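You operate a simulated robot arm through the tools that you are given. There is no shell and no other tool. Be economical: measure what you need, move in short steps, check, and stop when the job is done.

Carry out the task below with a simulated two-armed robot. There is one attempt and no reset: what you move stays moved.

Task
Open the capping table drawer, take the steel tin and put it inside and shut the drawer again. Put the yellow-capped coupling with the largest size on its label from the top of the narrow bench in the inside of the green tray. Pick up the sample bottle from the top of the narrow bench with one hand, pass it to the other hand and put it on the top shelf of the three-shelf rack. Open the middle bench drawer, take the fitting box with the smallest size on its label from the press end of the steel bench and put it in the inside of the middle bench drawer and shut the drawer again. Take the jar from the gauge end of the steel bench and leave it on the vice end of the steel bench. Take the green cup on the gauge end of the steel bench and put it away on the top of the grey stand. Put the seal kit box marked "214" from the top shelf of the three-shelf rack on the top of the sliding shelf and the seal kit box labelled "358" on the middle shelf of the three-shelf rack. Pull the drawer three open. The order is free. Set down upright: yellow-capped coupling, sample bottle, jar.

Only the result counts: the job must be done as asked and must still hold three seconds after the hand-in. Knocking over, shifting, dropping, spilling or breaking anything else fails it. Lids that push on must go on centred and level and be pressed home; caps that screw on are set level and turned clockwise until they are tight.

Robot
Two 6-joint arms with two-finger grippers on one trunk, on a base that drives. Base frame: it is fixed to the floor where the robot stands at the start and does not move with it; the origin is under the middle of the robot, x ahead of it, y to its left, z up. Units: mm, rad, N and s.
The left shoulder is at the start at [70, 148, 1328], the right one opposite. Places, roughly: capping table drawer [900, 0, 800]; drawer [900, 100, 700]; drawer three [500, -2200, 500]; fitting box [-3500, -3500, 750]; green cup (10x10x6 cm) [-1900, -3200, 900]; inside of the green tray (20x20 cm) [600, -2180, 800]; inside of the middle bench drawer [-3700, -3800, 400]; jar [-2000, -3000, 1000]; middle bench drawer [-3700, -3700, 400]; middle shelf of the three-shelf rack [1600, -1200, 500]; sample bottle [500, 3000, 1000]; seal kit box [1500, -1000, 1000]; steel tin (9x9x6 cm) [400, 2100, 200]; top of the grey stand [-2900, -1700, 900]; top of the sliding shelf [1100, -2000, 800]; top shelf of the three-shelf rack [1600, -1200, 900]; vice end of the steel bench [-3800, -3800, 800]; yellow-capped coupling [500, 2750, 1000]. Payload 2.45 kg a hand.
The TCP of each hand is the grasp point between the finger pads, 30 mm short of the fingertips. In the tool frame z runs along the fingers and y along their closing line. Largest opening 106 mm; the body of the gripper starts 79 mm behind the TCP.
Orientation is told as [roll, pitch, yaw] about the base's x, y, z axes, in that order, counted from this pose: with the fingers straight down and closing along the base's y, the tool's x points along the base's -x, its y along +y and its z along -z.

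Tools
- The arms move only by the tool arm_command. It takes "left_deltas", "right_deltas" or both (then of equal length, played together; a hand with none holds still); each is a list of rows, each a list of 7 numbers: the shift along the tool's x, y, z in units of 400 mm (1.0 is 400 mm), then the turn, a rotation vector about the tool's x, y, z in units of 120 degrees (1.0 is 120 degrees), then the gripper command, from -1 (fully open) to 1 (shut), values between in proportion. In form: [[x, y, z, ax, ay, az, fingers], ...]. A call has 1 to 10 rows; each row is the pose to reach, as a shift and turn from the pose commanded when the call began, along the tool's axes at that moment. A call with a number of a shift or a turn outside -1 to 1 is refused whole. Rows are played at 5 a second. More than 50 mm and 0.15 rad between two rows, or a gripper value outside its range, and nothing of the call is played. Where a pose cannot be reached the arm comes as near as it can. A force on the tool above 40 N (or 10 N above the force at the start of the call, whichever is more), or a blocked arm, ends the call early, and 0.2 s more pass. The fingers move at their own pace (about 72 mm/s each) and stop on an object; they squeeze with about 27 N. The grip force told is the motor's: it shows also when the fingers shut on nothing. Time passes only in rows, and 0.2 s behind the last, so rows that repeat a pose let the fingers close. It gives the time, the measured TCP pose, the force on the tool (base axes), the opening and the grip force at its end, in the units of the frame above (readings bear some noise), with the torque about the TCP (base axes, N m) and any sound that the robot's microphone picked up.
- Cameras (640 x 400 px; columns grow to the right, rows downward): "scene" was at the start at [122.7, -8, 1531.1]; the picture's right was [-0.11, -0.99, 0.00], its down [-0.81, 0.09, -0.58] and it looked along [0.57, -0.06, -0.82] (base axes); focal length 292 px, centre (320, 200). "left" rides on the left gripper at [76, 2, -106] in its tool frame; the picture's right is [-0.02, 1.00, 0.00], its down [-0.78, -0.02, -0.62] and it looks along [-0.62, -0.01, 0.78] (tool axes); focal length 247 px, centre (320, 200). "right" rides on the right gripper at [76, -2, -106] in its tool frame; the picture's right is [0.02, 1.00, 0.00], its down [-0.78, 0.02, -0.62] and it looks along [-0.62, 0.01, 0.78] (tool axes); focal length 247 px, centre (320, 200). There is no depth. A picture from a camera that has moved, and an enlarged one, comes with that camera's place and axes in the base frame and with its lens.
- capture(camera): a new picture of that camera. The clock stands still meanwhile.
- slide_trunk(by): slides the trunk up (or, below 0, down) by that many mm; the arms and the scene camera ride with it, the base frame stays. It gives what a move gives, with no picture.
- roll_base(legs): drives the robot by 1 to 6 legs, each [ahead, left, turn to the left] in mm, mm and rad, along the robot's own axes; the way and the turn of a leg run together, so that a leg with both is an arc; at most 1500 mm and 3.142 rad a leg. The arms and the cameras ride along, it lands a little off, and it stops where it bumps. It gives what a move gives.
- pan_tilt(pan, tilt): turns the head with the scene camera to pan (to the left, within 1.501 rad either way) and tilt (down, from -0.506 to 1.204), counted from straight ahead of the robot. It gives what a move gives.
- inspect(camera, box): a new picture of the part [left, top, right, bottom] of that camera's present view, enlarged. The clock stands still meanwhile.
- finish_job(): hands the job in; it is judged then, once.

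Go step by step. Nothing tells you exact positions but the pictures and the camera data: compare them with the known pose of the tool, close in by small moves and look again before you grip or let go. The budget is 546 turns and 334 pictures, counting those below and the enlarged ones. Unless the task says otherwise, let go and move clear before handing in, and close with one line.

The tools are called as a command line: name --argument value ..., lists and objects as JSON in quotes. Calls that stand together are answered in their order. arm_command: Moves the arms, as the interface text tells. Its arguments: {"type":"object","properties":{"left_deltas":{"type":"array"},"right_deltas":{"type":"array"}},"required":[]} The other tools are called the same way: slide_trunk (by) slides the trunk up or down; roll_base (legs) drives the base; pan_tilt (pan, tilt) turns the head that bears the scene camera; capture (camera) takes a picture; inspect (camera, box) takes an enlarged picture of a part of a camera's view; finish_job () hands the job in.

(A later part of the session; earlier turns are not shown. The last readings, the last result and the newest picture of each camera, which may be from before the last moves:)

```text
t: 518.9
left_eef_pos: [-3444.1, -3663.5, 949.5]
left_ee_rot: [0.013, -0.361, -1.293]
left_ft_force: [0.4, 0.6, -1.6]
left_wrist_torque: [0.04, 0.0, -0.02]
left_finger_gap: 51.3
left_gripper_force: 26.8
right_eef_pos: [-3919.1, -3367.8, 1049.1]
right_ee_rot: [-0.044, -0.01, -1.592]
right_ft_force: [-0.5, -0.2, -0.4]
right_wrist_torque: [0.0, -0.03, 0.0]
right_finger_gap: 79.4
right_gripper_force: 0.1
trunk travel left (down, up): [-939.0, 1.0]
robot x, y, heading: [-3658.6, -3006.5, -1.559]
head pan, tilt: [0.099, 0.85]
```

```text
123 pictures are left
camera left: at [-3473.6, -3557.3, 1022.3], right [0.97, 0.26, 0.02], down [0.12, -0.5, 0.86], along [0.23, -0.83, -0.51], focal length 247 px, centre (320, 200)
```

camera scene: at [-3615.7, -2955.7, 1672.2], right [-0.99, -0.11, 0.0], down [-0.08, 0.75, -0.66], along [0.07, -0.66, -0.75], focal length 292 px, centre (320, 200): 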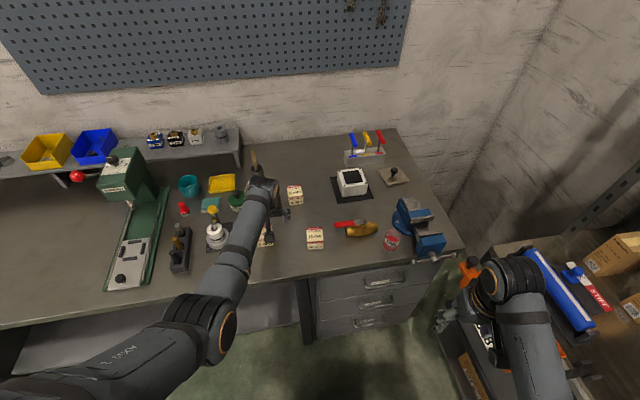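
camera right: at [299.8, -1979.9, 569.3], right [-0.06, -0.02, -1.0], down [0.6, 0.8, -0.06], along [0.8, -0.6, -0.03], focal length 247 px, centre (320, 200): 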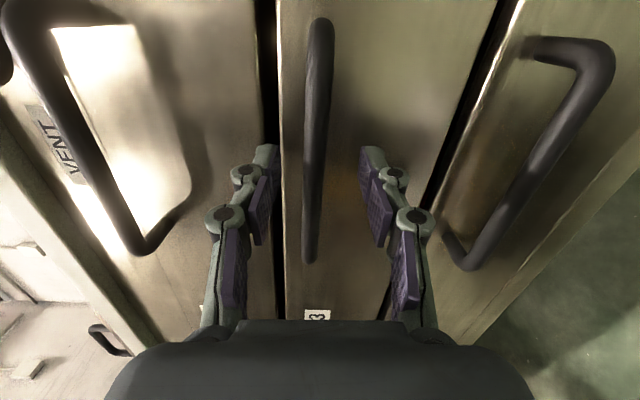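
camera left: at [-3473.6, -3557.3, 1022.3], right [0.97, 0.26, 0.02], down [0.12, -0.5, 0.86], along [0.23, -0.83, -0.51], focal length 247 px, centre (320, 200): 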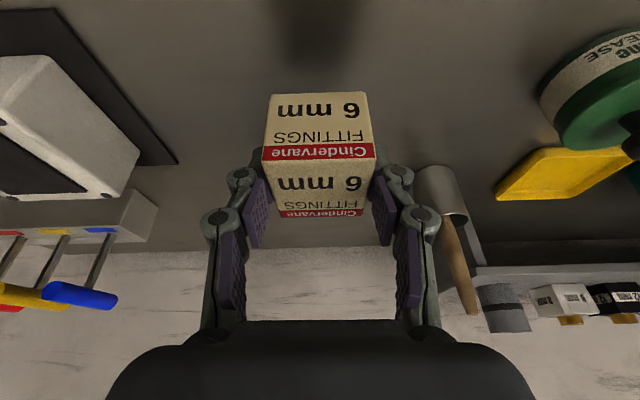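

Box held. Raise a bit more and back away.

arm_command --left_deltas '[[-0.018, 0, -0.05, 0, 0, 0, 1], [-0.036, 0, -0.1, 0, 0, 0, 1]]'

roll_base --legs '[[-420, 0, 0]]'

pan_tilt --pan -0.1 --tilt 0.85

capture --camera "scene"

```text
t: 519.5
left_eef_pos: [-3444.9, -3662.0, 995.0]
left_ee_rot: [0.015, -0.361, -1.293]
left_ft_force: [-0.1, 0.1, -1.3]
left_wrist_torque: [-0.01, 0.04, -0.02]
left_finger_gap: 51.4
left_gripper_force: 27.4
right_eef_pos: [-3920.0, -3366.7, 1049.2]
right_ee_rot: [-0.041, -0.009, -1.593]
right_ft_force: [0.4, -0.3, -0.3]
right_wrist_torque: [-0.01, 0.04, 0.01]
right_finger_gap: 79.6
right_gripper_force: 0.0
trunk travel left (down, up): [-939.0, 1.0]
robot x, y, heading: [-3655.9, -3007.9, -1.557]
head pan, tilt: [0.099, 0.85]
```

```text
t: 522.1
left_eef_pos: [-3449.2, -3233.3, 992.2]
left_ee_rot: [0.015, -0.36, -1.292]
left_ft_force: [-1.4, -0.5, -1.4]
left_wrist_torque: [0.0, -0.01, 0.0]
left_finger_gap: 51.3
left_gripper_force: 26.8
right_eef_pos: [-3925.4, -2940.4, 1049.9]
right_ee_rot: [-0.041, -0.009, -1.589]
right_ft_force: [-0.3, 0.0, 0.0]
right_wrist_torque: [0.03, -0.03, -0.01]
right_finger_gap: 79.4
right_gripper_force: 0.1
trunk travel left (down, up): [-939.0, 1.0]
robot x, y, heading: [-3665.1, -2576.3, -1.556]
head pan, tilt: [0.099, 0.85]
```

```text
t: 522.8
left_eef_pos: [-3450.1, -3232.5, 994.1]
left_ee_rot: [0.013, -0.36, -1.29]
left_ft_force: [0.2, 0.6, -1.6]
left_wrist_torque: [-0.04, 0.02, 0.02]
left_finger_gap: 51.2
left_gripper_force: 26.7
right_eef_pos: [-3925.5, -2937.1, 1050.7]
right_ee_rot: [-0.041, -0.011, -1.59]
right_ft_force: [-0.3, -0.2, 0.0]
right_wrist_torque: [-0.03, 0.01, 0.0]
right_finger_gap: 79.5
right_gripper_force: 0.0
trunk travel left (down, up): [-939.0, 1.0]
robot x, y, heading: [-3660.4, -2576.6, -1.555]
head pan, tilt: [-0.099, 0.85]
```

```text
122 pictures are left
camera scene: at [-3667.9, -2704.7, 1677.2], right [-1.0, 0.08, 0.0], down [0.06, 0.75, -0.66], along [-0.06, -0.66, -0.75], focal length 292 px, centre (320, 200)
```

scene: 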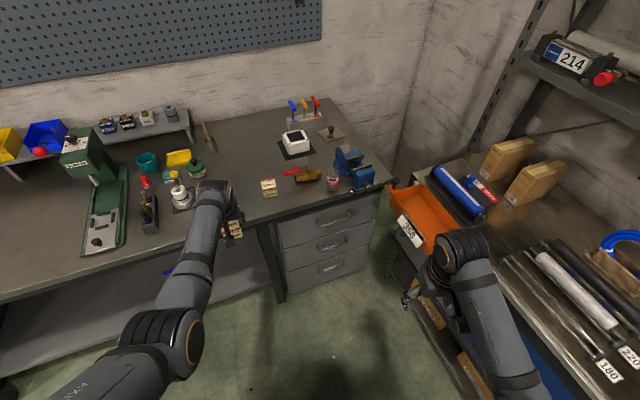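

I'll retract the left hand, lower the trunk, square up to the bench, and rotate the right hand to point forward for the drawer handle.

arm_command --left_deltas '[[0.1, 0, -0.04, 0, 0, 0, 1], [0.2, 0, -0.08, 0, 0, 0, 1], [0.3, 0, -0.115, 0, 0, 0, 1], [0.4, 0, -0.15, 0, 0, 0, 1]]' --right_deltas '[[-0.1, 0, 0, 0, 0, 0, -0.5], [-0.2, 0, 0, 0, 0, 0, -0.5], [-0.3, 0, 0, 0, 0, 0, -0.5], [-0.3, 0, 0, 0, 0, 0, -0.5]]'

slide_trunk --by -400

roll_base --legs '[[0, 60, 0.274]]'

arm_command --right_deltas '[[0, 0, 0, 0.0413, -0.0413, -0.0413, 0.1], [0, 0, 0, 0.0826, -0.0826, -0.0826, 0.1], [0, 0, 0, 0.1239, -0.1239, -0.1239, 0.1], [0, 0, 0, 0.1652, -0.1652, -0.1652, 0.1], [0, 0, 0, 0.2065, -0.2065, -0.2065, 0.1], [0, 0, 0, 0.2478, -0.2478, -0.2478, 0.1], [0, 0, 0, 0.2891, -0.2891, -0.2891, 0.1], [0, 0, 0, 0.3304, -0.3304, -0.3304, 0.1], [0, 0, 0, 0.3717, -0.3717, -0.3717, 0.1], [0, 0, 0, 0.413, -0.413, -0.413, 0.1]]'

arm_command --right_deltas '[[0, 0, 0, 0.0413, -0.0413, -0.0413, 0.1], [0, 0, 0, 0.0826, -0.0826, -0.0826, 0.1], [0, 0, 0, 0.1239, -0.1239, -0.1239, 0.1], [0, 0, 0, 0.1644, -0.1644, -0.1644, 0.1], [0, 0, 0, 0.1644, -0.1644, -0.1644, 0.1]]'

capture --camera "right"

capture --camera "scene"

```text
t: 524.0
left_eef_pos: [-3453.0, -3073.3, 998.6]
left_ee_rot: [0.104, -0.401, -1.325]
left_ft_force: [-0.8, 0.5, -1.4]
left_wrist_torque: [0.02, -0.01, 0.01]
left_finger_gap: 51.3
left_gripper_force: 27.2
right_eef_pos: [-3926.2, -3054.5, 1051.7]
right_ee_rot: [-0.042, -0.012, -1.59]
right_ft_force: [0.2, 0.1, 0.5]
right_wrist_torque: [0.01, 0.0, 0.01]
right_finger_gap: 79.6
right_gripper_force: 0.0
trunk travel left (down, up): [-939.0, 1.0]
robot x, y, heading: [-3664.4, -2580.3, -1.556]
head pan, tilt: [-0.099, 0.85]
stopped in row 4 (left hand): the arm was blocked; the commanded pose is now the measured one
```

```text
t: 527.9
left_eef_pos: [-3453.0, -3073.8, 598.7]
left_ee_rot: [0.101, -0.4, -1.325]
left_ft_force: [0.3, 0.2, -2.6]
left_wrist_torque: [0.0, -0.01, 0.0]
left_finger_gap: 51.3
left_gripper_force: 26.9
right_eef_pos: [-3926.8, -3054.8, 652.2]
right_ee_rot: [-0.043, -0.01, -1.587]
right_ft_force: [0.0, -0.9, -1.0]
right_wrist_torque: [0.01, -0.03, 0.0]
right_finger_gap: 79.4
right_gripper_force: 0.2
trunk travel left (down, up): [-539.0, 401.0]
robot x, y, heading: [-3664.4, -2575.2, -1.557]
head pan, tilt: [-0.099, 0.85]
```

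```text
t: 529.2
left_eef_pos: [-3262.7, -2987.9, 599.0]
left_ee_rot: [0.101, -0.401, -1.047]
left_ft_force: [0.9, 0.8, -1.3]
left_wrist_torque: [-0.05, 0.03, 0.01]
left_finger_gap: 51.6
left_gripper_force: 26.9
right_eef_pos: [-3723.2, -3099.7, 652.4]
right_ee_rot: [-0.043, -0.009, -1.311]
right_ft_force: [0.1, 0.3, -0.1]
right_wrist_torque: [-0.01, 0.02, 0.01]
right_finger_gap: 79.4
right_gripper_force: 0.1
trunk travel left (down, up): [-539.0, 401.0]
robot x, y, heading: [-3601.2, -2569.3, -1.281]
head pan, tilt: [-0.099, 0.85]
```

```text
t: 531.4
left_eef_pos: [-3263.1, -2986.9, 598.9]
left_ee_rot: [0.103, -0.4, -1.046]
left_ft_force: [0.4, 0.6, -0.5]
left_wrist_torque: [0.03, -0.02, 0.0]
left_finger_gap: 51.5
left_gripper_force: 27.2
right_eef_pos: [-3723.4, -3099.3, 652.7]
right_ee_rot: [-1.192, -0.234, -0.14]
right_ft_force: [0.1, 0.3, 0.7]
right_wrist_torque: [0.02, -0.01, -0.03]
right_finger_gap: 47.7
right_gripper_force: 0.1
trunk travel left (down, up): [-539.0, 401.0]
robot x, y, heading: [-3599.5, -2568.7, -1.271]
head pan, tilt: [-0.099, 0.85]
```

```text
t: 532.6
left_eef_pos: [-3262.9, -2988.9, 598.8]
left_ee_rot: [0.103, -0.399, -1.046]
left_ft_force: [-0.4, -0.1, -2.4]
left_wrist_torque: [0.01, 0.01, 0.04]
left_finger_gap: 51.3
left_gripper_force: 27.3
right_eef_pos: [-3724.6, -3100.0, 651.4]
right_ee_rot: [-1.58, 0.042, 0.26]
right_ft_force: [-0.4, -1.0, -0.4]
right_wrist_torque: [0.0, 0.01, 0.01]
right_finger_gap: 47.6
right_gripper_force: 0.2
trunk travel left (down, up): [-539.0, 401.0]
robot x, y, heading: [-3600.8, -2562.7, -1.275]
head pan, tilt: [-0.099, 0.85]
```

```text
121 pictures are left
camera right: at [-3825.1, -3016.3, 655.8], right [-0.06, -0.03, -1.0], down [0.59, 0.8, -0.06], along [0.8, -0.6, -0.03], focal length 247 px, centre (320, 200)
```

right: 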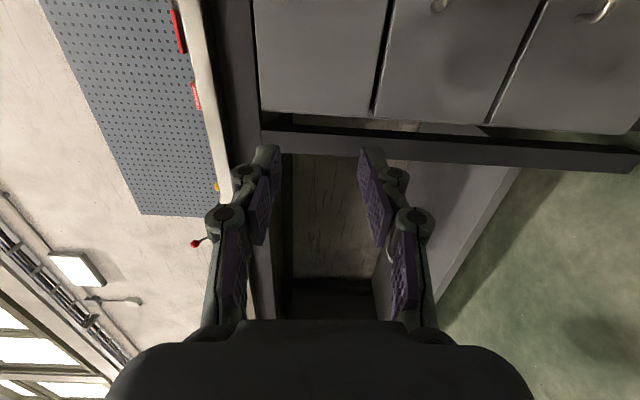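

```text
120 pictures are left
camera scene: at [-3570.9, -2691.7, 1277.2], right [-0.98, -0.19, 0.0], down [-0.15, 0.74, -0.66], along [0.13, -0.65, -0.75], focal length 292 px, centre (320, 200)
```

scene: 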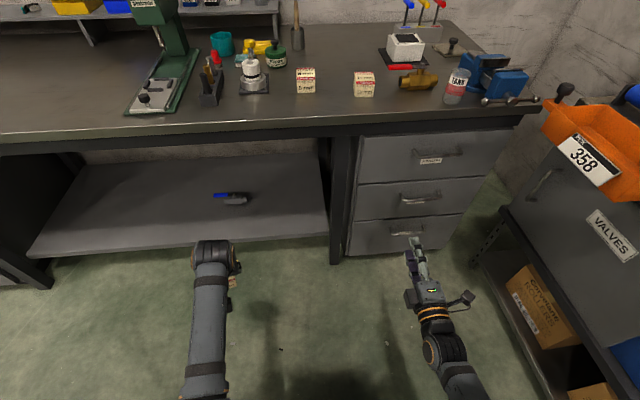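

The middle drawer handle is about (-3785,-3457,479). Lower the trunk, shift right and approach.

slide_trunk --by -172

roll_base --legs '[[0, -161, 0], [190, 0, 0]]'

capture --camera "right"

capture --camera "scene"

```text
t: 534.5
left_eef_pos: [-3263.4, -2987.9, 426.9]
left_ee_rot: [0.103, -0.399, -1.046]
left_ft_force: [-0.7, 0.0, -1.6]
left_wrist_torque: [0.01, 0.0, 0.0]
left_finger_gap: 51.3
left_gripper_force: 26.6
right_eef_pos: [-3725.2, -3100.0, 481.1]
right_ee_rot: [-1.581, 0.042, 0.261]
right_ft_force: [-0.5, -0.5, -0.8]
right_wrist_torque: [-0.01, 0.03, -0.02]
right_finger_gap: 48.0
right_gripper_force: 0.0
trunk travel left (down, up): [-367.0, 573.0]
robot x, y, heading: [-3601.1, -2566.9, -1.277]
head pan, tilt: [-0.099, 0.85]
```

```text
t: 537.1
left_eef_pos: [-3360.5, -3217.6, 426.0]
left_ee_rot: [0.103, -0.396, -1.04]
left_ft_force: [-0.3, 0.1, -1.7]
left_wrist_torque: [0.03, 0.01, 0.03]
left_finger_gap: 51.4
left_gripper_force: 27.1
right_eef_pos: [-3821.2, -3330.7, 479.1]
right_ee_rot: [-1.579, 0.041, 0.264]
right_ft_force: [-0.3, 0.9, -0.5]
right_wrist_torque: [0.02, 0.03, 0.02]
right_finger_gap: 47.7
right_gripper_force: 0.1
trunk travel left (down, up): [-367.0, 573.0]
robot x, y, heading: [-3702.9, -2799.3, -1.276]
head pan, tilt: [-0.099, 0.85]
```

```text
119 pictures are left
camera right: at [-3922.9, -3248.7, 483.6], right [-0.06, -0.03, -1.0], down [0.59, 0.8, -0.06], along [0.8, -0.59, -0.03], focal length 247 px, centre (320, 200)
```

right: 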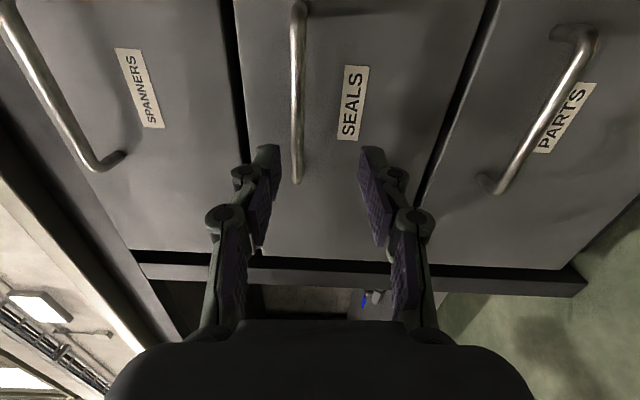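

```text
118 pictures are left
camera scene: at [-3670.3, -2923.5, 1105.1], right [-0.98, -0.2, 0.0], down [-0.15, 0.74, -0.66], along [0.13, -0.65, -0.75], focal length 292 px, centre (320, 200)
```

scene: 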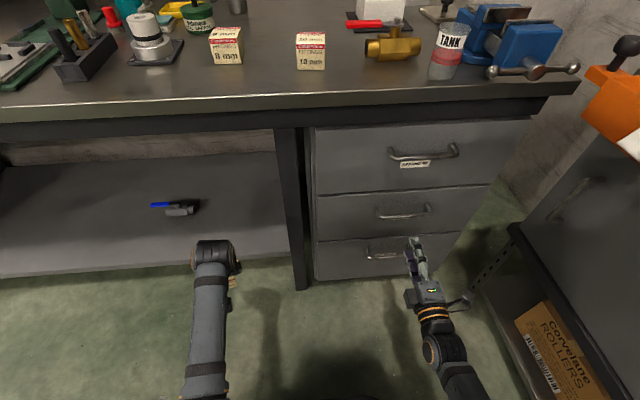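

slide_trunk --by 21

roll_base --legs '[[85, -7, 0]]'

capture --camera "right"

```text
t: 537.8
left_eef_pos: [-3361.0, -3217.1, 447.9]
left_ee_rot: [0.103, -0.401, -1.04]
left_ft_force: [0.0, 0.7, -0.8]
left_wrist_torque: [0.01, 0.0, 0.02]
left_finger_gap: 51.2
left_gripper_force: 26.8
right_eef_pos: [-3822.1, -3332.2, 500.7]
right_ee_rot: [-1.582, 0.041, 0.265]
right_ft_force: [0.5, 0.6, 0.1]
right_wrist_torque: [0.0, 0.01, 0.02]
right_finger_gap: 47.8
right_gripper_force: 0.1
trunk travel left (down, up): [-388.0, 552.0]
robot x, y, heading: [-3697.7, -2797.3, -1.271]
head pan, tilt: [-0.099, 0.85]
```

```text
t: 538.9
left_eef_pos: [-3342.1, -3298.5, 448.9]
left_ee_rot: [0.103, -0.398, -1.039]
left_ft_force: [-0.6, 0.0, -1.1]
left_wrist_torque: [0.03, 0.03, -0.01]
left_finger_gap: 51.1
left_gripper_force: 27.4
right_eef_pos: [-3801.9, -3415.3, 499.8]
right_ee_rot: [-1.58, 0.042, 0.268]
right_ft_force: [0.2, -0.5, -1.5]
right_wrist_torque: [-0.03, -0.02, 0.01]
right_finger_gap: 47.7
right_gripper_force: 0.1
trunk travel left (down, up): [-388.0, 552.0]
robot x, y, heading: [-3681.6, -2883.1, -1.272]
head pan, tilt: [-0.099, 0.85]
```

```text
117 pictures are left
camera right: at [-3904.0, -3331.6, 504.3], right [-0.06, -0.03, -1.0], down [0.59, 0.81, -0.06], along [0.81, -0.59, -0.03], focal length 247 px, centre (320, 200)
```

right: 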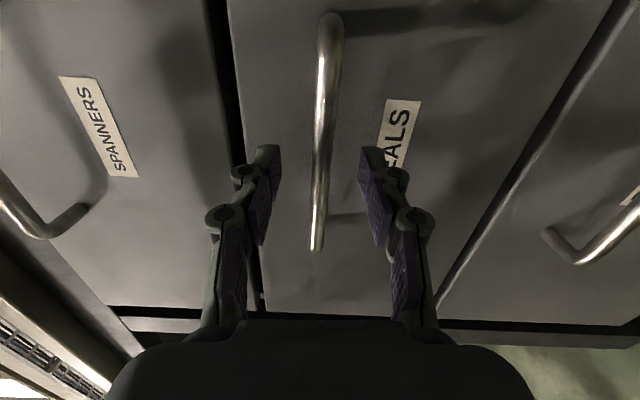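

arm_command --right_deltas '[[0, 0, 0.022, 0, 0, 0, 0.1], [0, 0, 0.022, 0, 0, 0, 1], [0, 0, 0.022, 0, 0, 0, 1], [0, 0, 0.022, 0, 0, 0, 1]]'

roll_base --legs '[[-130, 0, 0]]'

capture --camera "scene"

```text
t: 539.9
left_eef_pos: [-3341.6, -3299.2, 447.0]
left_ee_rot: [0.103, -0.401, -1.038]
left_ft_force: [0.6, 0.0, -1.9]
left_wrist_torque: [0.0, 0.02, -0.02]
left_finger_gap: 51.4
left_gripper_force: 27.1
right_eef_pos: [-3801.5, -3422.3, 499.4]
right_ee_rot: [-1.578, 0.038, 0.268]
right_ft_force: [2.6, 2.1, -6.4]
right_wrist_torque: [0.32, -0.8, 0.07]
right_finger_gap: 11.4
right_gripper_force: 38.7
trunk travel left (down, up): [-388.0, 552.0]
robot x, y, heading: [-3682.7, -2880.1, -1.272]
head pan, tilt: [-0.099, 0.85]
```

```text
t: 541.1
left_eef_pos: [-3378.6, -3177.3, 448.0]
left_ee_rot: [0.103, -0.397, -1.037]
left_ft_force: [0.0, 0.5, -1.5]
left_wrist_torque: [-0.01, 0.0, -0.02]
left_finger_gap: 51.5
left_gripper_force: 27.3
right_eef_pos: [-3838.3, -3302.1, 500.1]
right_ee_rot: [-1.578, 0.041, 0.268]
right_ft_force: [10.6, 4.8, -11.6]
right_wrist_torque: [0.36, -0.84, 0.38]
right_finger_gap: 11.4
right_gripper_force: 38.8
trunk travel left (down, up): [-388.0, 552.0]
robot x, y, heading: [-3720.7, -2757.5, -1.274]
head pan, tilt: [-0.099, 0.85]
```

```text
116 pictures are left
camera scene: at [-3689.4, -2884.2, 1126.0], right [-0.98, -0.2, 0.0], down [-0.15, 0.74, -0.66], along [0.13, -0.65, -0.75], focal length 292 px, centre (320, 200)
```

scene: 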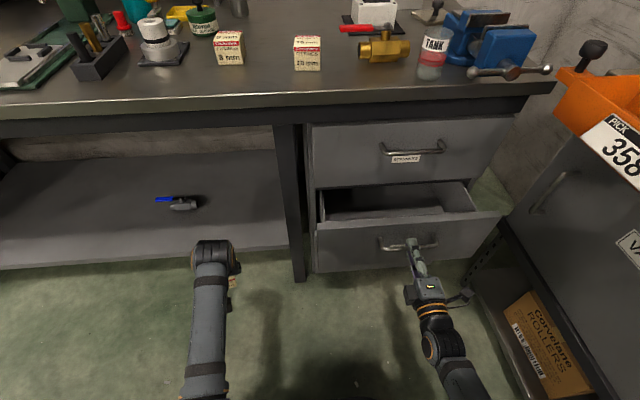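

Opening well. Pull another ~170 mm.

roll_base --legs '[[-170, 0, 0]]'

capture --camera "scene"

```text
t: 542.6
left_eef_pos: [-3428.4, -3012.2, 445.8]
left_ee_rot: [0.101, -0.398, -1.034]
left_ft_force: [-0.1, 0.5, -1.7]
left_wrist_torque: [0.0, -0.01, 0.01]
left_finger_gap: 51.7
left_gripper_force: 27.1
right_eef_pos: [-3886.3, -3137.0, 500.0]
right_ee_rot: [-1.577, 0.042, 0.273]
right_ft_force: [31.2, 9.9, -10.0]
right_wrist_torque: [0.34, -0.8, 0.43]
right_finger_gap: 11.4
right_gripper_force: 38.2
trunk travel left (down, up): [-388.0, 552.0]
robot x, y, heading: [-3776.4, -2592.1, -1.264]
head pan, tilt: [-0.099, 0.85]
```

```text
115 pictures are left
camera scene: at [-3738.6, -2718.9, 1126.0], right [-0.98, -0.2, 0.0], down [-0.15, 0.74, -0.66], along [0.13, -0.65, -0.75], focal length 292 px, centre (320, 200)
```

scene: 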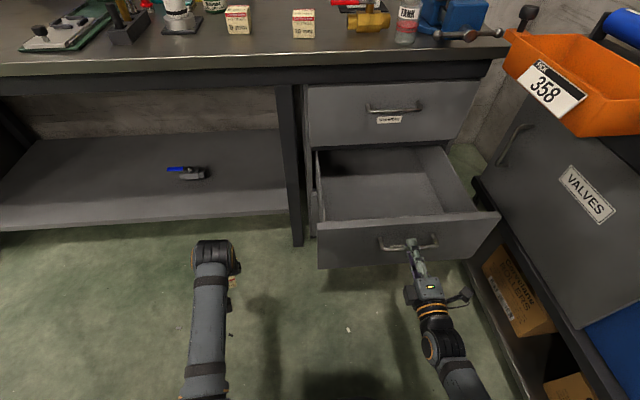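

The middle drawer is open ~300 mm. Release the handle, retract the right arm, raise the trunk, and level the left hand's box.

arm_command --right_deltas '[[0, 0, 0, 0, 0, 0, 0.1], [0, 0, 0, 0, 0, 0, 0.1], [0, 0, -0.1, 0, 0, 0, 0.1], [0, 0, -0.2, 0, 0, 0, 0.1], [0, 0.0, -0.3, 0, 0, 0, 0.1]]' --left_deltas '[[0, 0, 0, 0.02, 0.01, 0, 1], [0, 0, 0, 0.043, 0.017, 0, 1], [0, 0, 0, 0.043, 0.017, 0, 1], [0, 0, 0, 0.043, 0.017, 0, 1], [0, 0, 0, 0.043, 0.017, 0, 1]]'

slide_trunk --by 230

roll_base --legs '[[-100, 0, 0], [0, 0, -0.936]]'

pan_tilt --pan 0.2 --tilt 0.9

capture --camera "scene"

```text
t: 543.8
left_eef_pos: [-3429.1, -3011.4, 448.7]
left_ee_rot: [0.012, -0.364, -1.032]
left_ft_force: [0.0, 0.0, -1.6]
left_wrist_torque: [0.0, 0.0, -0.01]
left_finger_gap: 51.4
left_gripper_force: 27.4
right_eef_pos: [-3919.9, -3020.9, 499.7]
right_ee_rot: [-1.578, 0.044, 0.273]
right_ft_force: [0.8, 0.1, -1.0]
right_wrist_torque: [-0.01, 0.02, 0.03]
right_finger_gap: 47.5
right_gripper_force: 0.1
trunk travel left (down, up): [-388.0, 552.0]
robot x, y, heading: [-3768.7, -2593.5, -1.267]
head pan, tilt: [-0.099, 0.85]
```

```text
t: 546.2
left_eef_pos: [-3428.8, -3012.8, 677.3]
left_ee_rot: [0.012, -0.364, -1.03]
left_ft_force: [-0.2, -0.4, -1.9]
left_wrist_torque: [-0.01, 0.01, 0.02]
left_finger_gap: 51.5
left_gripper_force: 26.7
right_eef_pos: [-3920.4, -3021.5, 728.5]
right_ee_rot: [-1.577, 0.042, 0.272]
right_ft_force: [-0.3, 0.1, -0.1]
right_wrist_torque: [0.05, -0.02, 0.0]
right_finger_gap: 47.8
right_gripper_force: 0.0
trunk travel left (down, up): [-618.0, 322.0]
robot x, y, heading: [-3772.4, -2595.0, -1.267]
head pan, tilt: [-0.099, 0.85]
```

```text
t: 549.7
left_eef_pos: [-3919.1, -3026.8, 678.0]
left_ee_rot: [0.012, -0.363, -1.939]
left_ft_force: [-0.5, -0.6, -1.6]
left_wrist_torque: [-0.03, -0.01, 0.02]
left_finger_gap: 51.4
left_gripper_force: 26.9
right_eef_pos: [-4229.9, -2647.0, 728.6]
right_ee_rot: [-1.575, 0.042, -0.638]
right_ft_force: [0.3, 0.4, -0.5]
right_wrist_torque: [0.03, 0.01, 0.03]
right_finger_gap: 47.9
right_gripper_force: 0.1
trunk travel left (down, up): [-618.0, 322.0]
robot x, y, heading: [-3805.6, -2501.5, -2.172]
head pan, tilt: [-0.099, 0.85]
```

```text
t: 550.5
left_eef_pos: [-3918.3, -3027.8, 677.1]
left_ee_rot: [0.013, -0.363, -1.939]
left_ft_force: [-0.6, 0.0, -2.1]
left_wrist_torque: [-0.01, -0.01, 0.0]
left_finger_gap: 51.5
left_gripper_force: 27.3
right_eef_pos: [-4229.8, -2647.4, 729.3]
right_ee_rot: [-1.576, 0.043, -0.637]
right_ft_force: [-0.8, 0.0, -0.4]
right_wrist_torque: [-0.01, -0.02, 0.01]
right_finger_gap: 47.7
right_gripper_force: 0.1
trunk travel left (down, up): [-618.0, 322.0]
robot x, y, heading: [-3803.2, -2503.1, -2.169]
head pan, tilt: [0.201, 0.901]
```

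```text
114 pictures are left
camera scene: at [-3859.4, -2611.5, 1352.3], right [-0.92, 0.39, 0.0], down [0.31, 0.72, -0.62], along [-0.24, -0.57, -0.78], focal length 292 px, centre (320, 200)
```

scene: 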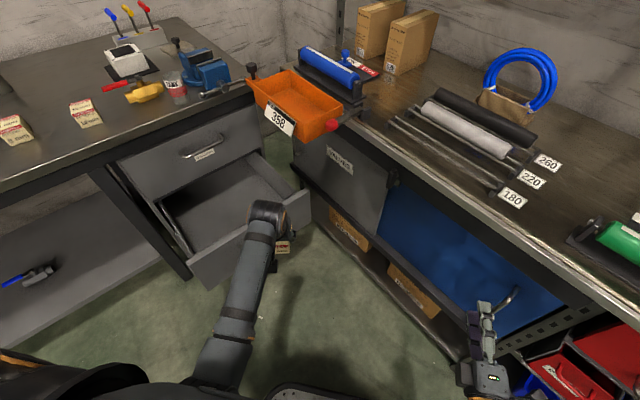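

I'll extend the left arm a little, then move left/forward so the box is over the open drawer.

arm_command --left_deltas '[[-0.09, -0.02, 0.035, 0, 0, 0, 1], [-0.182, -0.045, 0.07, 0, 0, 0, 1], [-0.182, -0.045, 0.07, 0, 0, 0, 1]]'

roll_base --legs '[[0, 276, 0], [60, 0, 0]]'

capture --camera "left"

capture --camera "scene"

```text
t: 551.3
left_eef_pos: [-3964.2, -3096.1, 680.7]
left_ee_rot: [0.012, -0.364, -1.94]
left_ft_force: [-0.4, 0.2, -1.1]
left_wrist_torque: [0.03, -0.03, 0.01]
left_finger_gap: 51.6
left_gripper_force: 27.1
right_eef_pos: [-4228.8, -2647.9, 729.3]
right_ee_rot: [-1.578, 0.042, -0.636]
right_ft_force: [1.2, -0.2, 0.4]
right_wrist_torque: [-0.02, -0.01, 0.0]
right_finger_gap: 47.8
right_gripper_force: 0.1
trunk travel left (down, up): [-618.0, 322.0]
robot x, y, heading: [-3801.7, -2504.0, -2.171]
head pan, tilt: [0.201, 0.901]
```

```text
t: 553.8
left_eef_pos: [-3760.0, -3307.3, 678.9]
left_ee_rot: [0.012, -0.362, -1.929]
left_ft_force: [-0.3, 0.0, -2.0]
left_wrist_torque: [0.01, 0.0, -0.01]
left_finger_gap: 51.3
left_gripper_force: 27.1
right_eef_pos: [-4029.6, -2860.2, 729.1]
right_ee_rot: [-1.575, 0.045, -0.626]
right_ft_force: [-1.0, -0.8, 0.5]
right_wrist_torque: [-0.02, 0.01, -0.03]
right_finger_gap: 47.9
right_gripper_force: 0.0
trunk travel left (down, up): [-618.0, 322.0]
robot x, y, heading: [-3600.4, -2708.2, -2.167]
head pan, tilt: [0.201, 0.901]
```

```text
113 pictures are left
camera left: at [-3720.0, -3203.3, 750.8], right [0.93, -0.37, 0.02], down [-0.2, -0.47, 0.86], along [-0.31, -0.8, -0.51], focal length 247 px, centre (320, 200)
```

left: 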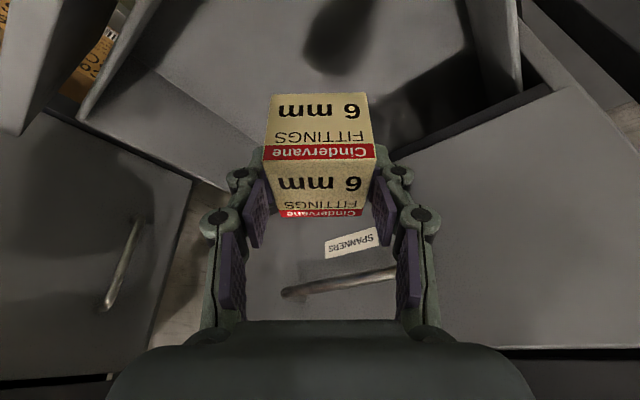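

```text
112 pictures are left
camera scene: at [-3660.2, -2821.5, 1352.1], right [-0.92, 0.38, 0.0], down [0.3, 0.72, -0.62], along [-0.24, -0.57, -0.78], focal length 292 px, centre (320, 200)
```

scene: 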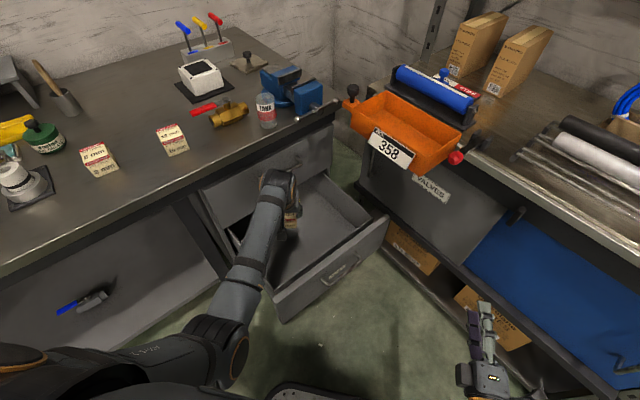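

The box hangs over the drawer interior. Lower with the trunk.

slide_trunk --by -140

capture --camera "left"

inspect --camera "scene" --box '[180, 140, 400, 340]'

```text
t: 555.5
left_eef_pos: [-3760.3, -3305.7, 540.1]
left_ee_rot: [0.012, -0.364, -1.93]
left_ft_force: [0.0, -0.1, -2.4]
left_wrist_torque: [0.0, -0.02, -0.05]
left_finger_gap: 51.4
left_gripper_force: 27.0
right_eef_pos: [-4030.1, -2858.7, 588.5]
right_ee_rot: [-1.575, 0.042, -0.627]
right_ft_force: [0.4, 0.3, -0.3]
right_wrist_torque: [0.0, 0.0, 0.02]
right_finger_gap: 47.8
right_gripper_force: 0.0
trunk travel left (down, up): [-478.0, 462.0]
robot x, y, heading: [-3605.5, -2707.8, -2.162]
head pan, tilt: [0.201, 0.901]
```

```text
111 pictures are left
camera left: at [-3719.7, -3202.5, 611.6], right [0.93, -0.37, 0.02], down [-0.2, -0.47, 0.86], along [-0.31, -0.8, -0.51], focal length 247 px, centre (320, 200)
```

left: 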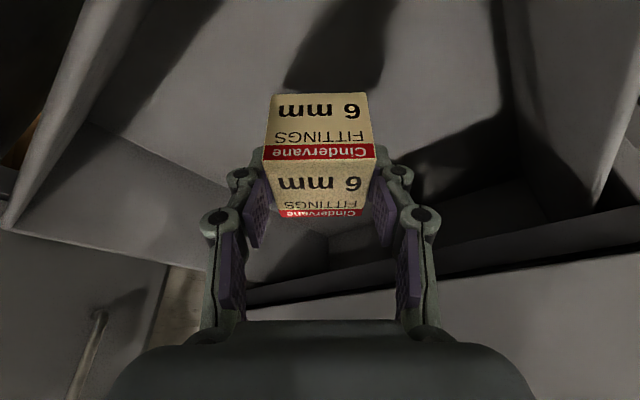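

```text
2.00 times, centred on (290, 240) of scene
camera zoom: at [-3659.4, -2819.8, 1212.3], right [-0.92, 0.38, 0.0], down [0.3, 0.72, -0.62], along [-0.24, -0.57, -0.78], focal length 584 px, centre (380, 120)
```

zoom: 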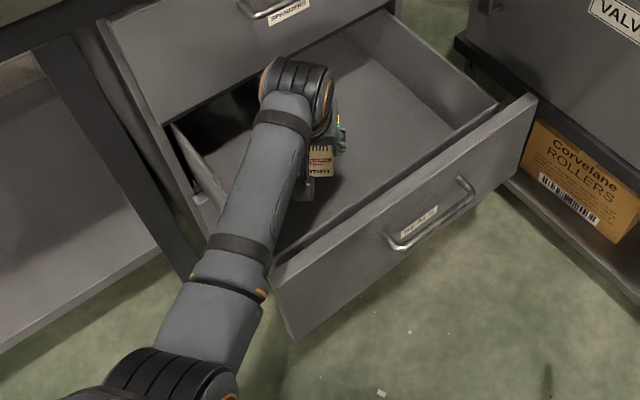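

slide_trunk --by -35

slide_trunk --by -12

capture --camera "left"

```text
t: 556.3
left_eef_pos: [-3759.0, -3306.2, 505.3]
left_ee_rot: [0.011, -0.364, -1.929]
left_ft_force: [0.4, -0.1, -1.9]
left_wrist_torque: [0.0, -0.01, 0.0]
left_finger_gap: 51.5
left_gripper_force: 26.7
right_eef_pos: [-4028.5, -2859.0, 554.7]
right_ee_rot: [-1.577, 0.041, -0.626]
right_ft_force: [0.1, 0.8, -0.4]
right_wrist_torque: [0.04, 0.02, 0.03]
right_finger_gap: 47.7
right_gripper_force: 0.0
trunk travel left (down, up): [-443.0, 497.0]
robot x, y, heading: [-3603.1, -2706.1, -2.167]
head pan, tilt: [0.201, 0.901]
```

```text
t: 556.9
left_eef_pos: [-3760.3, -3305.8, 492.5]
left_ee_rot: [0.012, -0.364, -1.93]
left_ft_force: [-0.1, 0.5, -1.3]
left_wrist_torque: [0.03, -0.02, 0.0]
left_finger_gap: 51.3
left_gripper_force: 27.2
right_eef_pos: [-4028.8, -2859.2, 542.2]
right_ee_rot: [-1.575, 0.041, -0.627]
right_ft_force: [-0.5, -0.6, -1.2]
right_wrist_torque: [-0.02, 0.0, -0.02]
right_finger_gap: 47.8
right_gripper_force: 0.1
trunk travel left (down, up): [-431.0, 509.0]
robot x, y, heading: [-3603.8, -2709.6, -2.163]
head pan, tilt: [0.201, 0.901]
```

```text
109 pictures are left
camera left: at [-3719.6, -3202.4, 564.5], right [0.93, -0.37, 0.02], down [-0.2, -0.47, 0.86], along [-0.31, -0.8, -0.51], focal length 247 px, centre (320, 200)
```

left: 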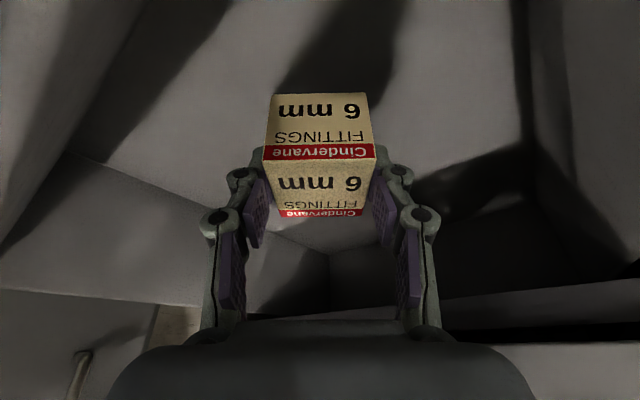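

arm_command --left_deltas '[[0.0036, 0, 0.0093, 0, 0, 0, 1], [0.0071, 0, 0.0187, 0, 0, 0, 1], [0.0107, 0, 0.028, 0, 0, 0, 1], [0.0143, 0, 0.0374, 0, 0, 0, 1], [0.0178, 0, 0.0467, 0, 0, 0, 1], [0.0214, 0, 0.056, 0, 0, 0, 1], [0.025, 0, 0.0654, 0, 0, 0, 1], [0.0286, 0, 0.0747, 0, 0, 0, 1], [0.0321, 0, 0.0841, 0, 0, 0, 1], [0.0357, 0, 0.0934, 0, 0, 0, 1]]'

```text
t: 559.1
left_eef_pos: [-3758.5, -3305.1, 457.6]
left_ee_rot: [0.013, -0.368, -1.931]
left_ft_force: [4.1, 0.4, 14.5]
left_wrist_torque: [1.74, -0.16, -0.52]
left_finger_gap: 51.5
left_gripper_force: 27.0
right_eef_pos: [-4029.4, -2858.5, 542.7]
right_ee_rot: [-1.578, 0.041, -0.626]
right_ft_force: [0.2, -0.2, -0.1]
right_wrist_torque: [0.04, 0.04, 0.0]
right_finger_gap: 47.6
right_gripper_force: 0.0
trunk travel left (down, up): [-431.0, 509.0]
robot x, y, heading: [-3604.2, -2707.8, -2.164]
head pan, tilt: [0.201, 0.901]
```

The torque says my wrist camera touches the drawer's front wall. Lift 20 mm, go 45 mm deeper, then lower again.

slide_trunk --by 25

roll_base --legs '[[28, 35, 0]]'

capture --camera "left"

inspect --camera "scene" --box '[160, 100, 380, 300]'

```text
t: 559.8
left_eef_pos: [-3759.2, -3304.5, 478.4]
left_ee_rot: [0.013, -0.364, -1.931]
left_ft_force: [-0.3, 0.1, -1.0]
left_wrist_torque: [0.05, 0.02, 0.01]
left_finger_gap: 51.3
left_gripper_force: 27.3
right_eef_pos: [-4029.7, -2858.0, 566.2]
right_ee_rot: [-1.576, 0.043, -0.625]
right_ft_force: [-0.9, -0.6, 0.1]
right_wrist_torque: [0.03, 0.0, 0.0]
right_finger_gap: 47.7
right_gripper_force: 0.1
trunk travel left (down, up): [-456.0, 484.0]
robot x, y, heading: [-3605.8, -2710.2, -2.165]
head pan, tilt: [0.201, 0.901]
```

```text
t: 560.7
left_eef_pos: [-3746.4, -3348.9, 477.4]
left_ee_rot: [0.013, -0.362, -1.931]
left_ft_force: [-0.2, 0.2, -2.8]
left_wrist_torque: [0.02, 0.01, -0.04]
left_finger_gap: 51.0
left_gripper_force: 27.1
right_eef_pos: [-4017.3, -2904.0, 565.7]
right_ee_rot: [-1.576, 0.042, -0.627]
right_ft_force: [-0.4, -0.6, 0.0]
right_wrist_torque: [-0.01, 0.01, -0.07]
right_finger_gap: 47.8
right_gripper_force: 0.1
trunk travel left (down, up): [-456.0, 484.0]
robot x, y, heading: [-3589.9, -2751.3, -2.172]
head pan, tilt: [0.201, 0.901]
```

```text
108 pictures are left
camera left: at [-3706.2, -3246.0, 548.9], right [0.93, -0.37, 0.02], down [-0.2, -0.47, 0.86], along [-0.31, -0.8, -0.51], focal length 247 px, centre (320, 200)
```

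left: 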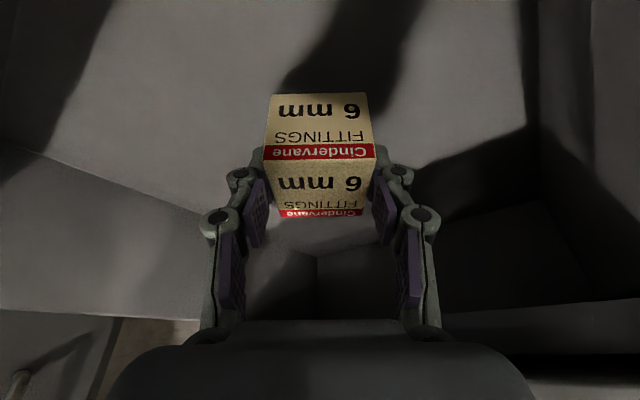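

```text
2.00 times, centred on (270, 200) of scene
camera zoom: at [-3646.6, -2865.3, 1190.1], right [-0.92, 0.38, 0.0], down [0.3, 0.72, -0.62], along [-0.24, -0.57, -0.78], focal length 584 px, centre (420, 200)
```

zoom: 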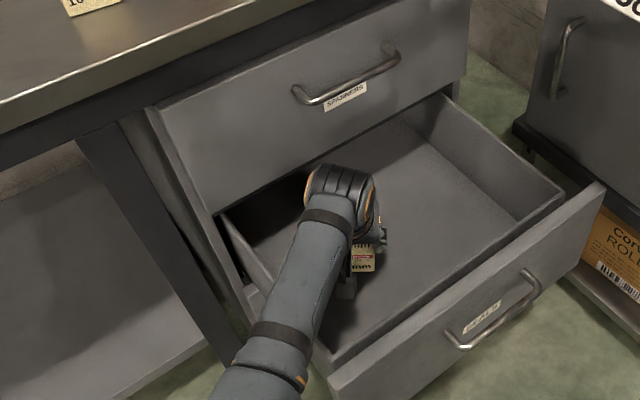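

arm_command --left_deltas '[[0.0071, 0, 0.0187, 0, 0, 0, 1], [0.0143, 0, 0.0374, 0, 0, 0, 1], [0.0178, 0, 0.0467, 0, 0, 0, 1], [0.0214, 0, 0.056, 0, 0, 0, 1], [0.025, 0, 0.0654, 0, 0, 0, 1], [0.0286, 0, 0.0747, 0, 0, 0, 1], [0.0321, 0, 0.0841, 0, 0, 0, 1], [0.0357, 0, 0.0934, 0, 0, 0, 1], [0.0393, 0, 0.1028, 0, 0, 0, 1], [0.0428, 0, 0.112, 0, 0, 0, 1]]'

capture --camera "left"

```text
t: 562.9
left_eef_pos: [-3745.6, -3350.0, 430.6]
left_ee_rot: [0.012, -0.363, -1.932]
left_ft_force: [-0.6, 0.3, -1.8]
left_wrist_torque: [-0.02, 0.0, 0.02]
left_finger_gap: 51.4
left_gripper_force: 27.2
right_eef_pos: [-4015.9, -2903.6, 567.2]
right_ee_rot: [-1.576, 0.043, -0.626]
right_ft_force: [0.6, 0.9, 0.2]
right_wrist_torque: [-0.03, 0.01, 0.0]
right_finger_gap: 47.5
right_gripper_force: 0.1
trunk travel left (down, up): [-456.0, 484.0]
robot x, y, heading: [-3590.0, -2751.3, -2.161]
head pan, tilt: [0.201, 0.901]
```

```text
106 pictures are left
camera left: at [-3705.7, -3246.1, 501.7], right [0.93, -0.37, 0.02], down [-0.2, -0.47, 0.86], along [-0.31, -0.8, -0.51], focal length 247 px, centre (320, 200)
```

left: 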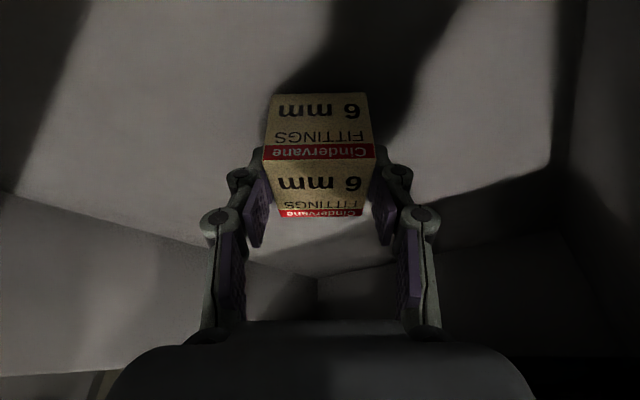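

arm_command --left_deltas '[[0.0036, 0, 0.0093, 0, 0, 0, 1], [0.0071, 0, 0.0187, 0, 0, 0, 1], [0.0107, 0, 0.028, 0, 0, 0, 1], [0.0143, 0, 0.0374, 0, 0, 0, 1], [0.0178, 0, 0.0467, 0, 0, 0, 1], [0.0214, 0, 0.056, 0, 0, 0, 1], [0.025, 0, 0.0654, 0, 0, 0, 1], [0.0286, 0, 0.0747, 0, 0, 0, 1], [0.0321, 0, 0.0841, 0, 0, 0, 1], [0.0357, 0, 0.0934, 0, 0, 0, 1]]'

capture --camera "left"

```text
t: 564.8
left_eef_pos: [-3744.7, -3353.5, 404.6]
left_ee_rot: [0.012, -0.383, -1.931]
left_ft_force: [10.6, 0.6, 23.3]
left_wrist_torque: [0.47, 0.36, -0.2]
left_finger_gap: 51.3
left_gripper_force: 26.8
right_eef_pos: [-4015.8, -2903.6, 568.9]
right_ee_rot: [-1.58, 0.043, -0.627]
right_ft_force: [-0.2, -0.3, 0.7]
right_wrist_torque: [-0.05, 0.0, 0.0]
right_finger_gap: 47.7
right_gripper_force: 0.1
trunk travel left (down, up): [-456.0, 484.0]
robot x, y, heading: [-3589.3, -2747.2, -2.159]
head pan, tilt: [0.201, 0.901]
stopped in row 9 (left hand): the force on the tool passed its limit at 43 N (the readings are from after the stop); the commanded pose is now the measured one
```

```text
105 pictures are left
camera left: at [-3705.3, -3249.5, 475.4], right [0.93, -0.37, 0.02], down [-0.2, -0.45, 0.87], along [-0.31, -0.81, -0.49], focal length 247 px, centre (320, 200)
```

left: 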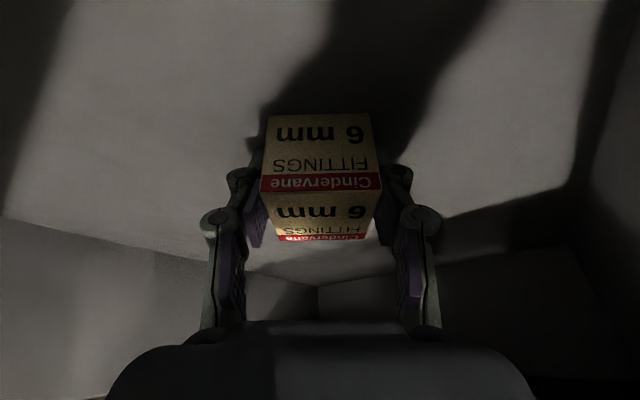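

Box has landed on the drawer floor. Release and raise.

arm_command --left_deltas '[[0, 0, 0, 0, 0, 0, 0.2], [0, 0, 0, 0, 0, 0, -0.3], [0, 0, 0, 0, 0, 0, -0.5], [-0.02, 0, -0.06, 0, 0, 0, -0.5]]'

slide_trunk --by 300

capture --camera "left"

```text
t: 565.8
left_eef_pos: [-3747.9, -3348.8, 426.3]
left_ee_rot: [0.01, -0.372, -1.933]
left_ft_force: [-0.5, -0.2, 0.0]
left_wrist_torque: [0.01, -0.03, 0.0]
left_finger_gap: 79.7
left_gripper_force: 0.0
right_eef_pos: [-4016.5, -2902.9, 567.1]
right_ee_rot: [-1.578, 0.044, -0.625]
right_ft_force: [0.5, -0.1, 1.2]
right_wrist_torque: [0.02, -0.02, 0.03]
right_finger_gap: 47.6
right_gripper_force: 0.1
trunk travel left (down, up): [-456.0, 484.0]
robot x, y, heading: [-3592.0, -2751.3, -2.167]
head pan, tilt: [0.201, 0.901]
```

```text
t: 568.8
left_eef_pos: [-3748.1, -3350.6, 726.3]
left_ee_rot: [0.011, -0.371, -1.93]
left_ft_force: [0.8, 0.5, -0.8]
left_wrist_torque: [0.01, -0.02, 0.02]
left_finger_gap: 79.3
left_gripper_force: 0.2
right_eef_pos: [-4016.5, -2902.5, 866.5]
right_ee_rot: [-1.576, 0.041, -0.626]
right_ft_force: [-0.2, -0.1, 0.8]
right_wrist_torque: [0.03, -0.01, 0.0]
right_finger_gap: 47.5
right_gripper_force: 0.0
trunk travel left (down, up): [-756.0, 184.0]
robot x, y, heading: [-3587.3, -2753.2, -2.162]
head pan, tilt: [0.201, 0.901]
```

```text
104 pictures are left
camera left: at [-3707.6, -3245.7, 797.1], right [0.93, -0.37, 0.02], down [-0.2, -0.46, 0.86], along [-0.31, -0.81, -0.5], focal length 247 px, centre (320, 200)
```

left: 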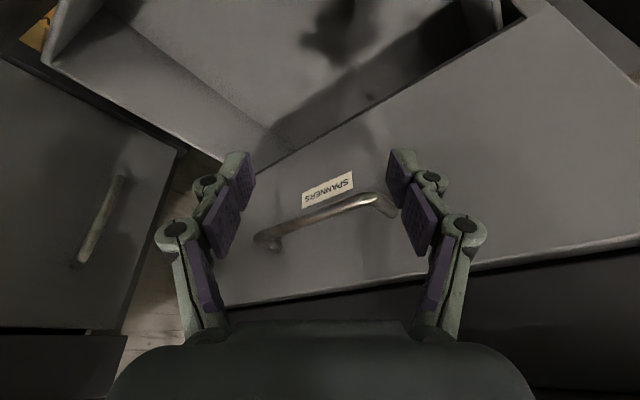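

Box is in the drawer. Back away, tuck the left hand, extend the right with closed fingers, and square up to push the drawer shut.

roll_base --legs '[[-260, 0, 0]]'

arm_command --left_deltas '[[0.022, 0.01, -0.07, 0, 0, 0, -0.5], [0.045, 0.02, -0.14, 0, 0, 0, -0.5], [0.067, 0.03, -0.21, 0, 0, 0, -0.5], [0.0885, 0.0425, -0.276, 0, 0, 0, -0.5]]' --right_deltas '[[0, 0, 0.1, 0, 0, 0, 1], [0, 0, 0.2, 0, 0, 0, 1], [0, 0, 0.3, 0, 0, 0, 1], [0, 0, 0.3, 0, 0, 0, 1]]'

roll_base --legs '[[0, 0, 0.881], [-102, -336, 0]]'

slide_trunk --by -395

pan_tilt --pan -0.1 --tilt 0.85

capture --camera "scene"

capture --camera "right"

```text
t: 570.6
left_eef_pos: [-3603.3, -3131.5, 726.0]
left_ee_rot: [0.012, -0.371, -1.935]
left_ft_force: [-0.4, 1.0, 0.6]
left_wrist_torque: [0.05, -0.01, 0.04]
left_finger_gap: 79.3
left_gripper_force: 0.0
right_eef_pos: [-3870.8, -2685.7, 866.2]
right_ee_rot: [-1.577, 0.041, -0.631]
right_ft_force: [0.6, 0.0, 0.3]
right_wrist_torque: [0.02, 0.05, -0.01]
right_finger_gap: 47.9
right_gripper_force: 0.1
trunk travel left (down, up): [-756.0, 184.0]
robot x, y, heading: [-3442.8, -2536.8, -2.168]
head pan, tilt: [0.201, 0.901]
```

```text
t: 571.6
left_eef_pos: [-3563.1, -3069.7, 818.7]
left_ee_rot: [0.012, -0.374, -1.934]
left_ft_force: [0.5, -0.4, 0.0]
left_wrist_torque: [-0.02, -0.01, -0.01]
left_finger_gap: 79.4
left_gripper_force: 0.0
right_eef_pos: [-3941.1, -2780.4, 869.0]
right_ee_rot: [-1.579, 0.042, -0.631]
right_ft_force: [-0.1, 0.3, 0.3]
right_wrist_torque: [0.0, 0.03, -0.02]
right_finger_gap: 0.0
right_gripper_force: 27.4
trunk travel left (down, up): [-756.0, 184.0]
robot x, y, heading: [-3443.3, -2535.0, -2.163]
head pan, tilt: [0.201, 0.901]
```

```text
t: 576.2
left_eef_pos: [-3445.0, -2963.7, 816.9]
left_ee_rot: [0.011, -0.372, -1.038]
left_ft_force: [-0.1, 0.3, 1.0]
left_wrist_torque: [0.0, -0.03, -0.01]
left_finger_gap: 79.6
left_gripper_force: 0.1
right_eef_pos: [-3906.9, -3078.4, 867.9]
right_ee_rot: [-1.577, 0.042, 0.264]
right_ft_force: [0.4, -0.4, -0.5]
right_wrist_torque: [0.0, 0.02, 0.0]
right_finger_gap: 0.0
right_gripper_force: 27.2
trunk travel left (down, up): [-756.0, 184.0]
robot x, y, heading: [-3786.8, -2538.2, -1.273]
head pan, tilt: [0.201, 0.901]
```

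```text
t: 580.0
left_eef_pos: [-3444.7, -2964.5, 421.9]
left_ee_rot: [0.009, -0.372, -1.039]
left_ft_force: [-0.5, -0.3, 1.1]
left_wrist_torque: [-0.02, 0.02, 0.01]
left_finger_gap: 79.4
left_gripper_force: 0.1
right_eef_pos: [-3905.9, -3079.9, 473.4]
right_ee_rot: [-1.577, 0.041, 0.264]
right_ft_force: [-0.1, 0.3, -0.2]
right_wrist_torque: [0.0, -0.04, -0.01]
right_finger_gap: 0.1
right_gripper_force: 26.7
trunk travel left (down, up): [-361.0, 579.0]
robot x, y, heading: [-3789.9, -2539.2, -1.272]
head pan, tilt: [0.201, 0.901]
```

```text
t: 580.8
left_eef_pos: [-3443.8, -2964.2, 421.0]
left_ee_rot: [0.011, -0.372, -1.039]
left_ft_force: [0.9, 1.2, -0.6]
left_wrist_torque: [0.01, 0.02, 0.01]
left_finger_gap: 79.6
left_gripper_force: 0.1
right_eef_pos: [-3906.9, -3081.3, 472.8]
right_ee_rot: [-1.578, 0.042, 0.266]
right_ft_force: [-0.9, 0.1, 0.4]
right_wrist_torque: [-0.01, -0.01, -0.01]
right_finger_gap: 0.0
right_gripper_force: 27.3
trunk travel left (down, up): [-361.0, 579.0]
robot x, y, heading: [-3790.2, -2539.3, -1.273]
head pan, tilt: [-0.099, 0.85]
```

```text
103 pictures are left
camera scene: at [-3756.3, -2661.1, 1099.2], right [-0.98, -0.2, 0.0], down [-0.15, 0.74, -0.66], along [0.13, -0.65, -0.75], focal length 292 px, centre (320, 200)
```

scene: 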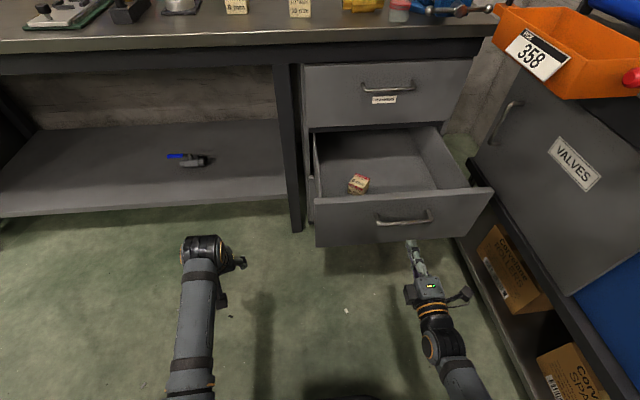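

```text
102 pictures are left
camera right: at [-4007.5, -2996.4, 477.4], right [-0.06, -0.02, -1.0], down [0.59, 0.8, -0.05], along [0.8, -0.59, -0.03], focal length 247 px, centre (320, 200)
```

right: 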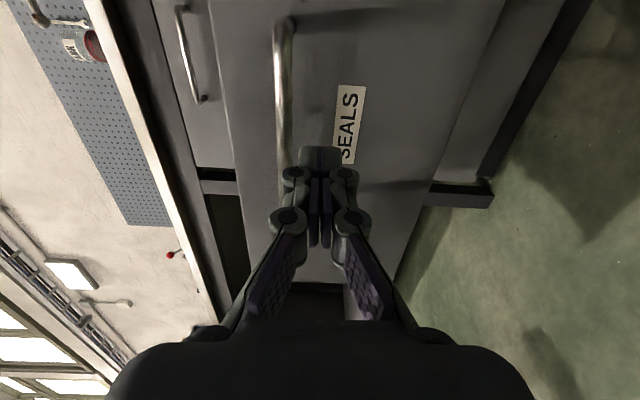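

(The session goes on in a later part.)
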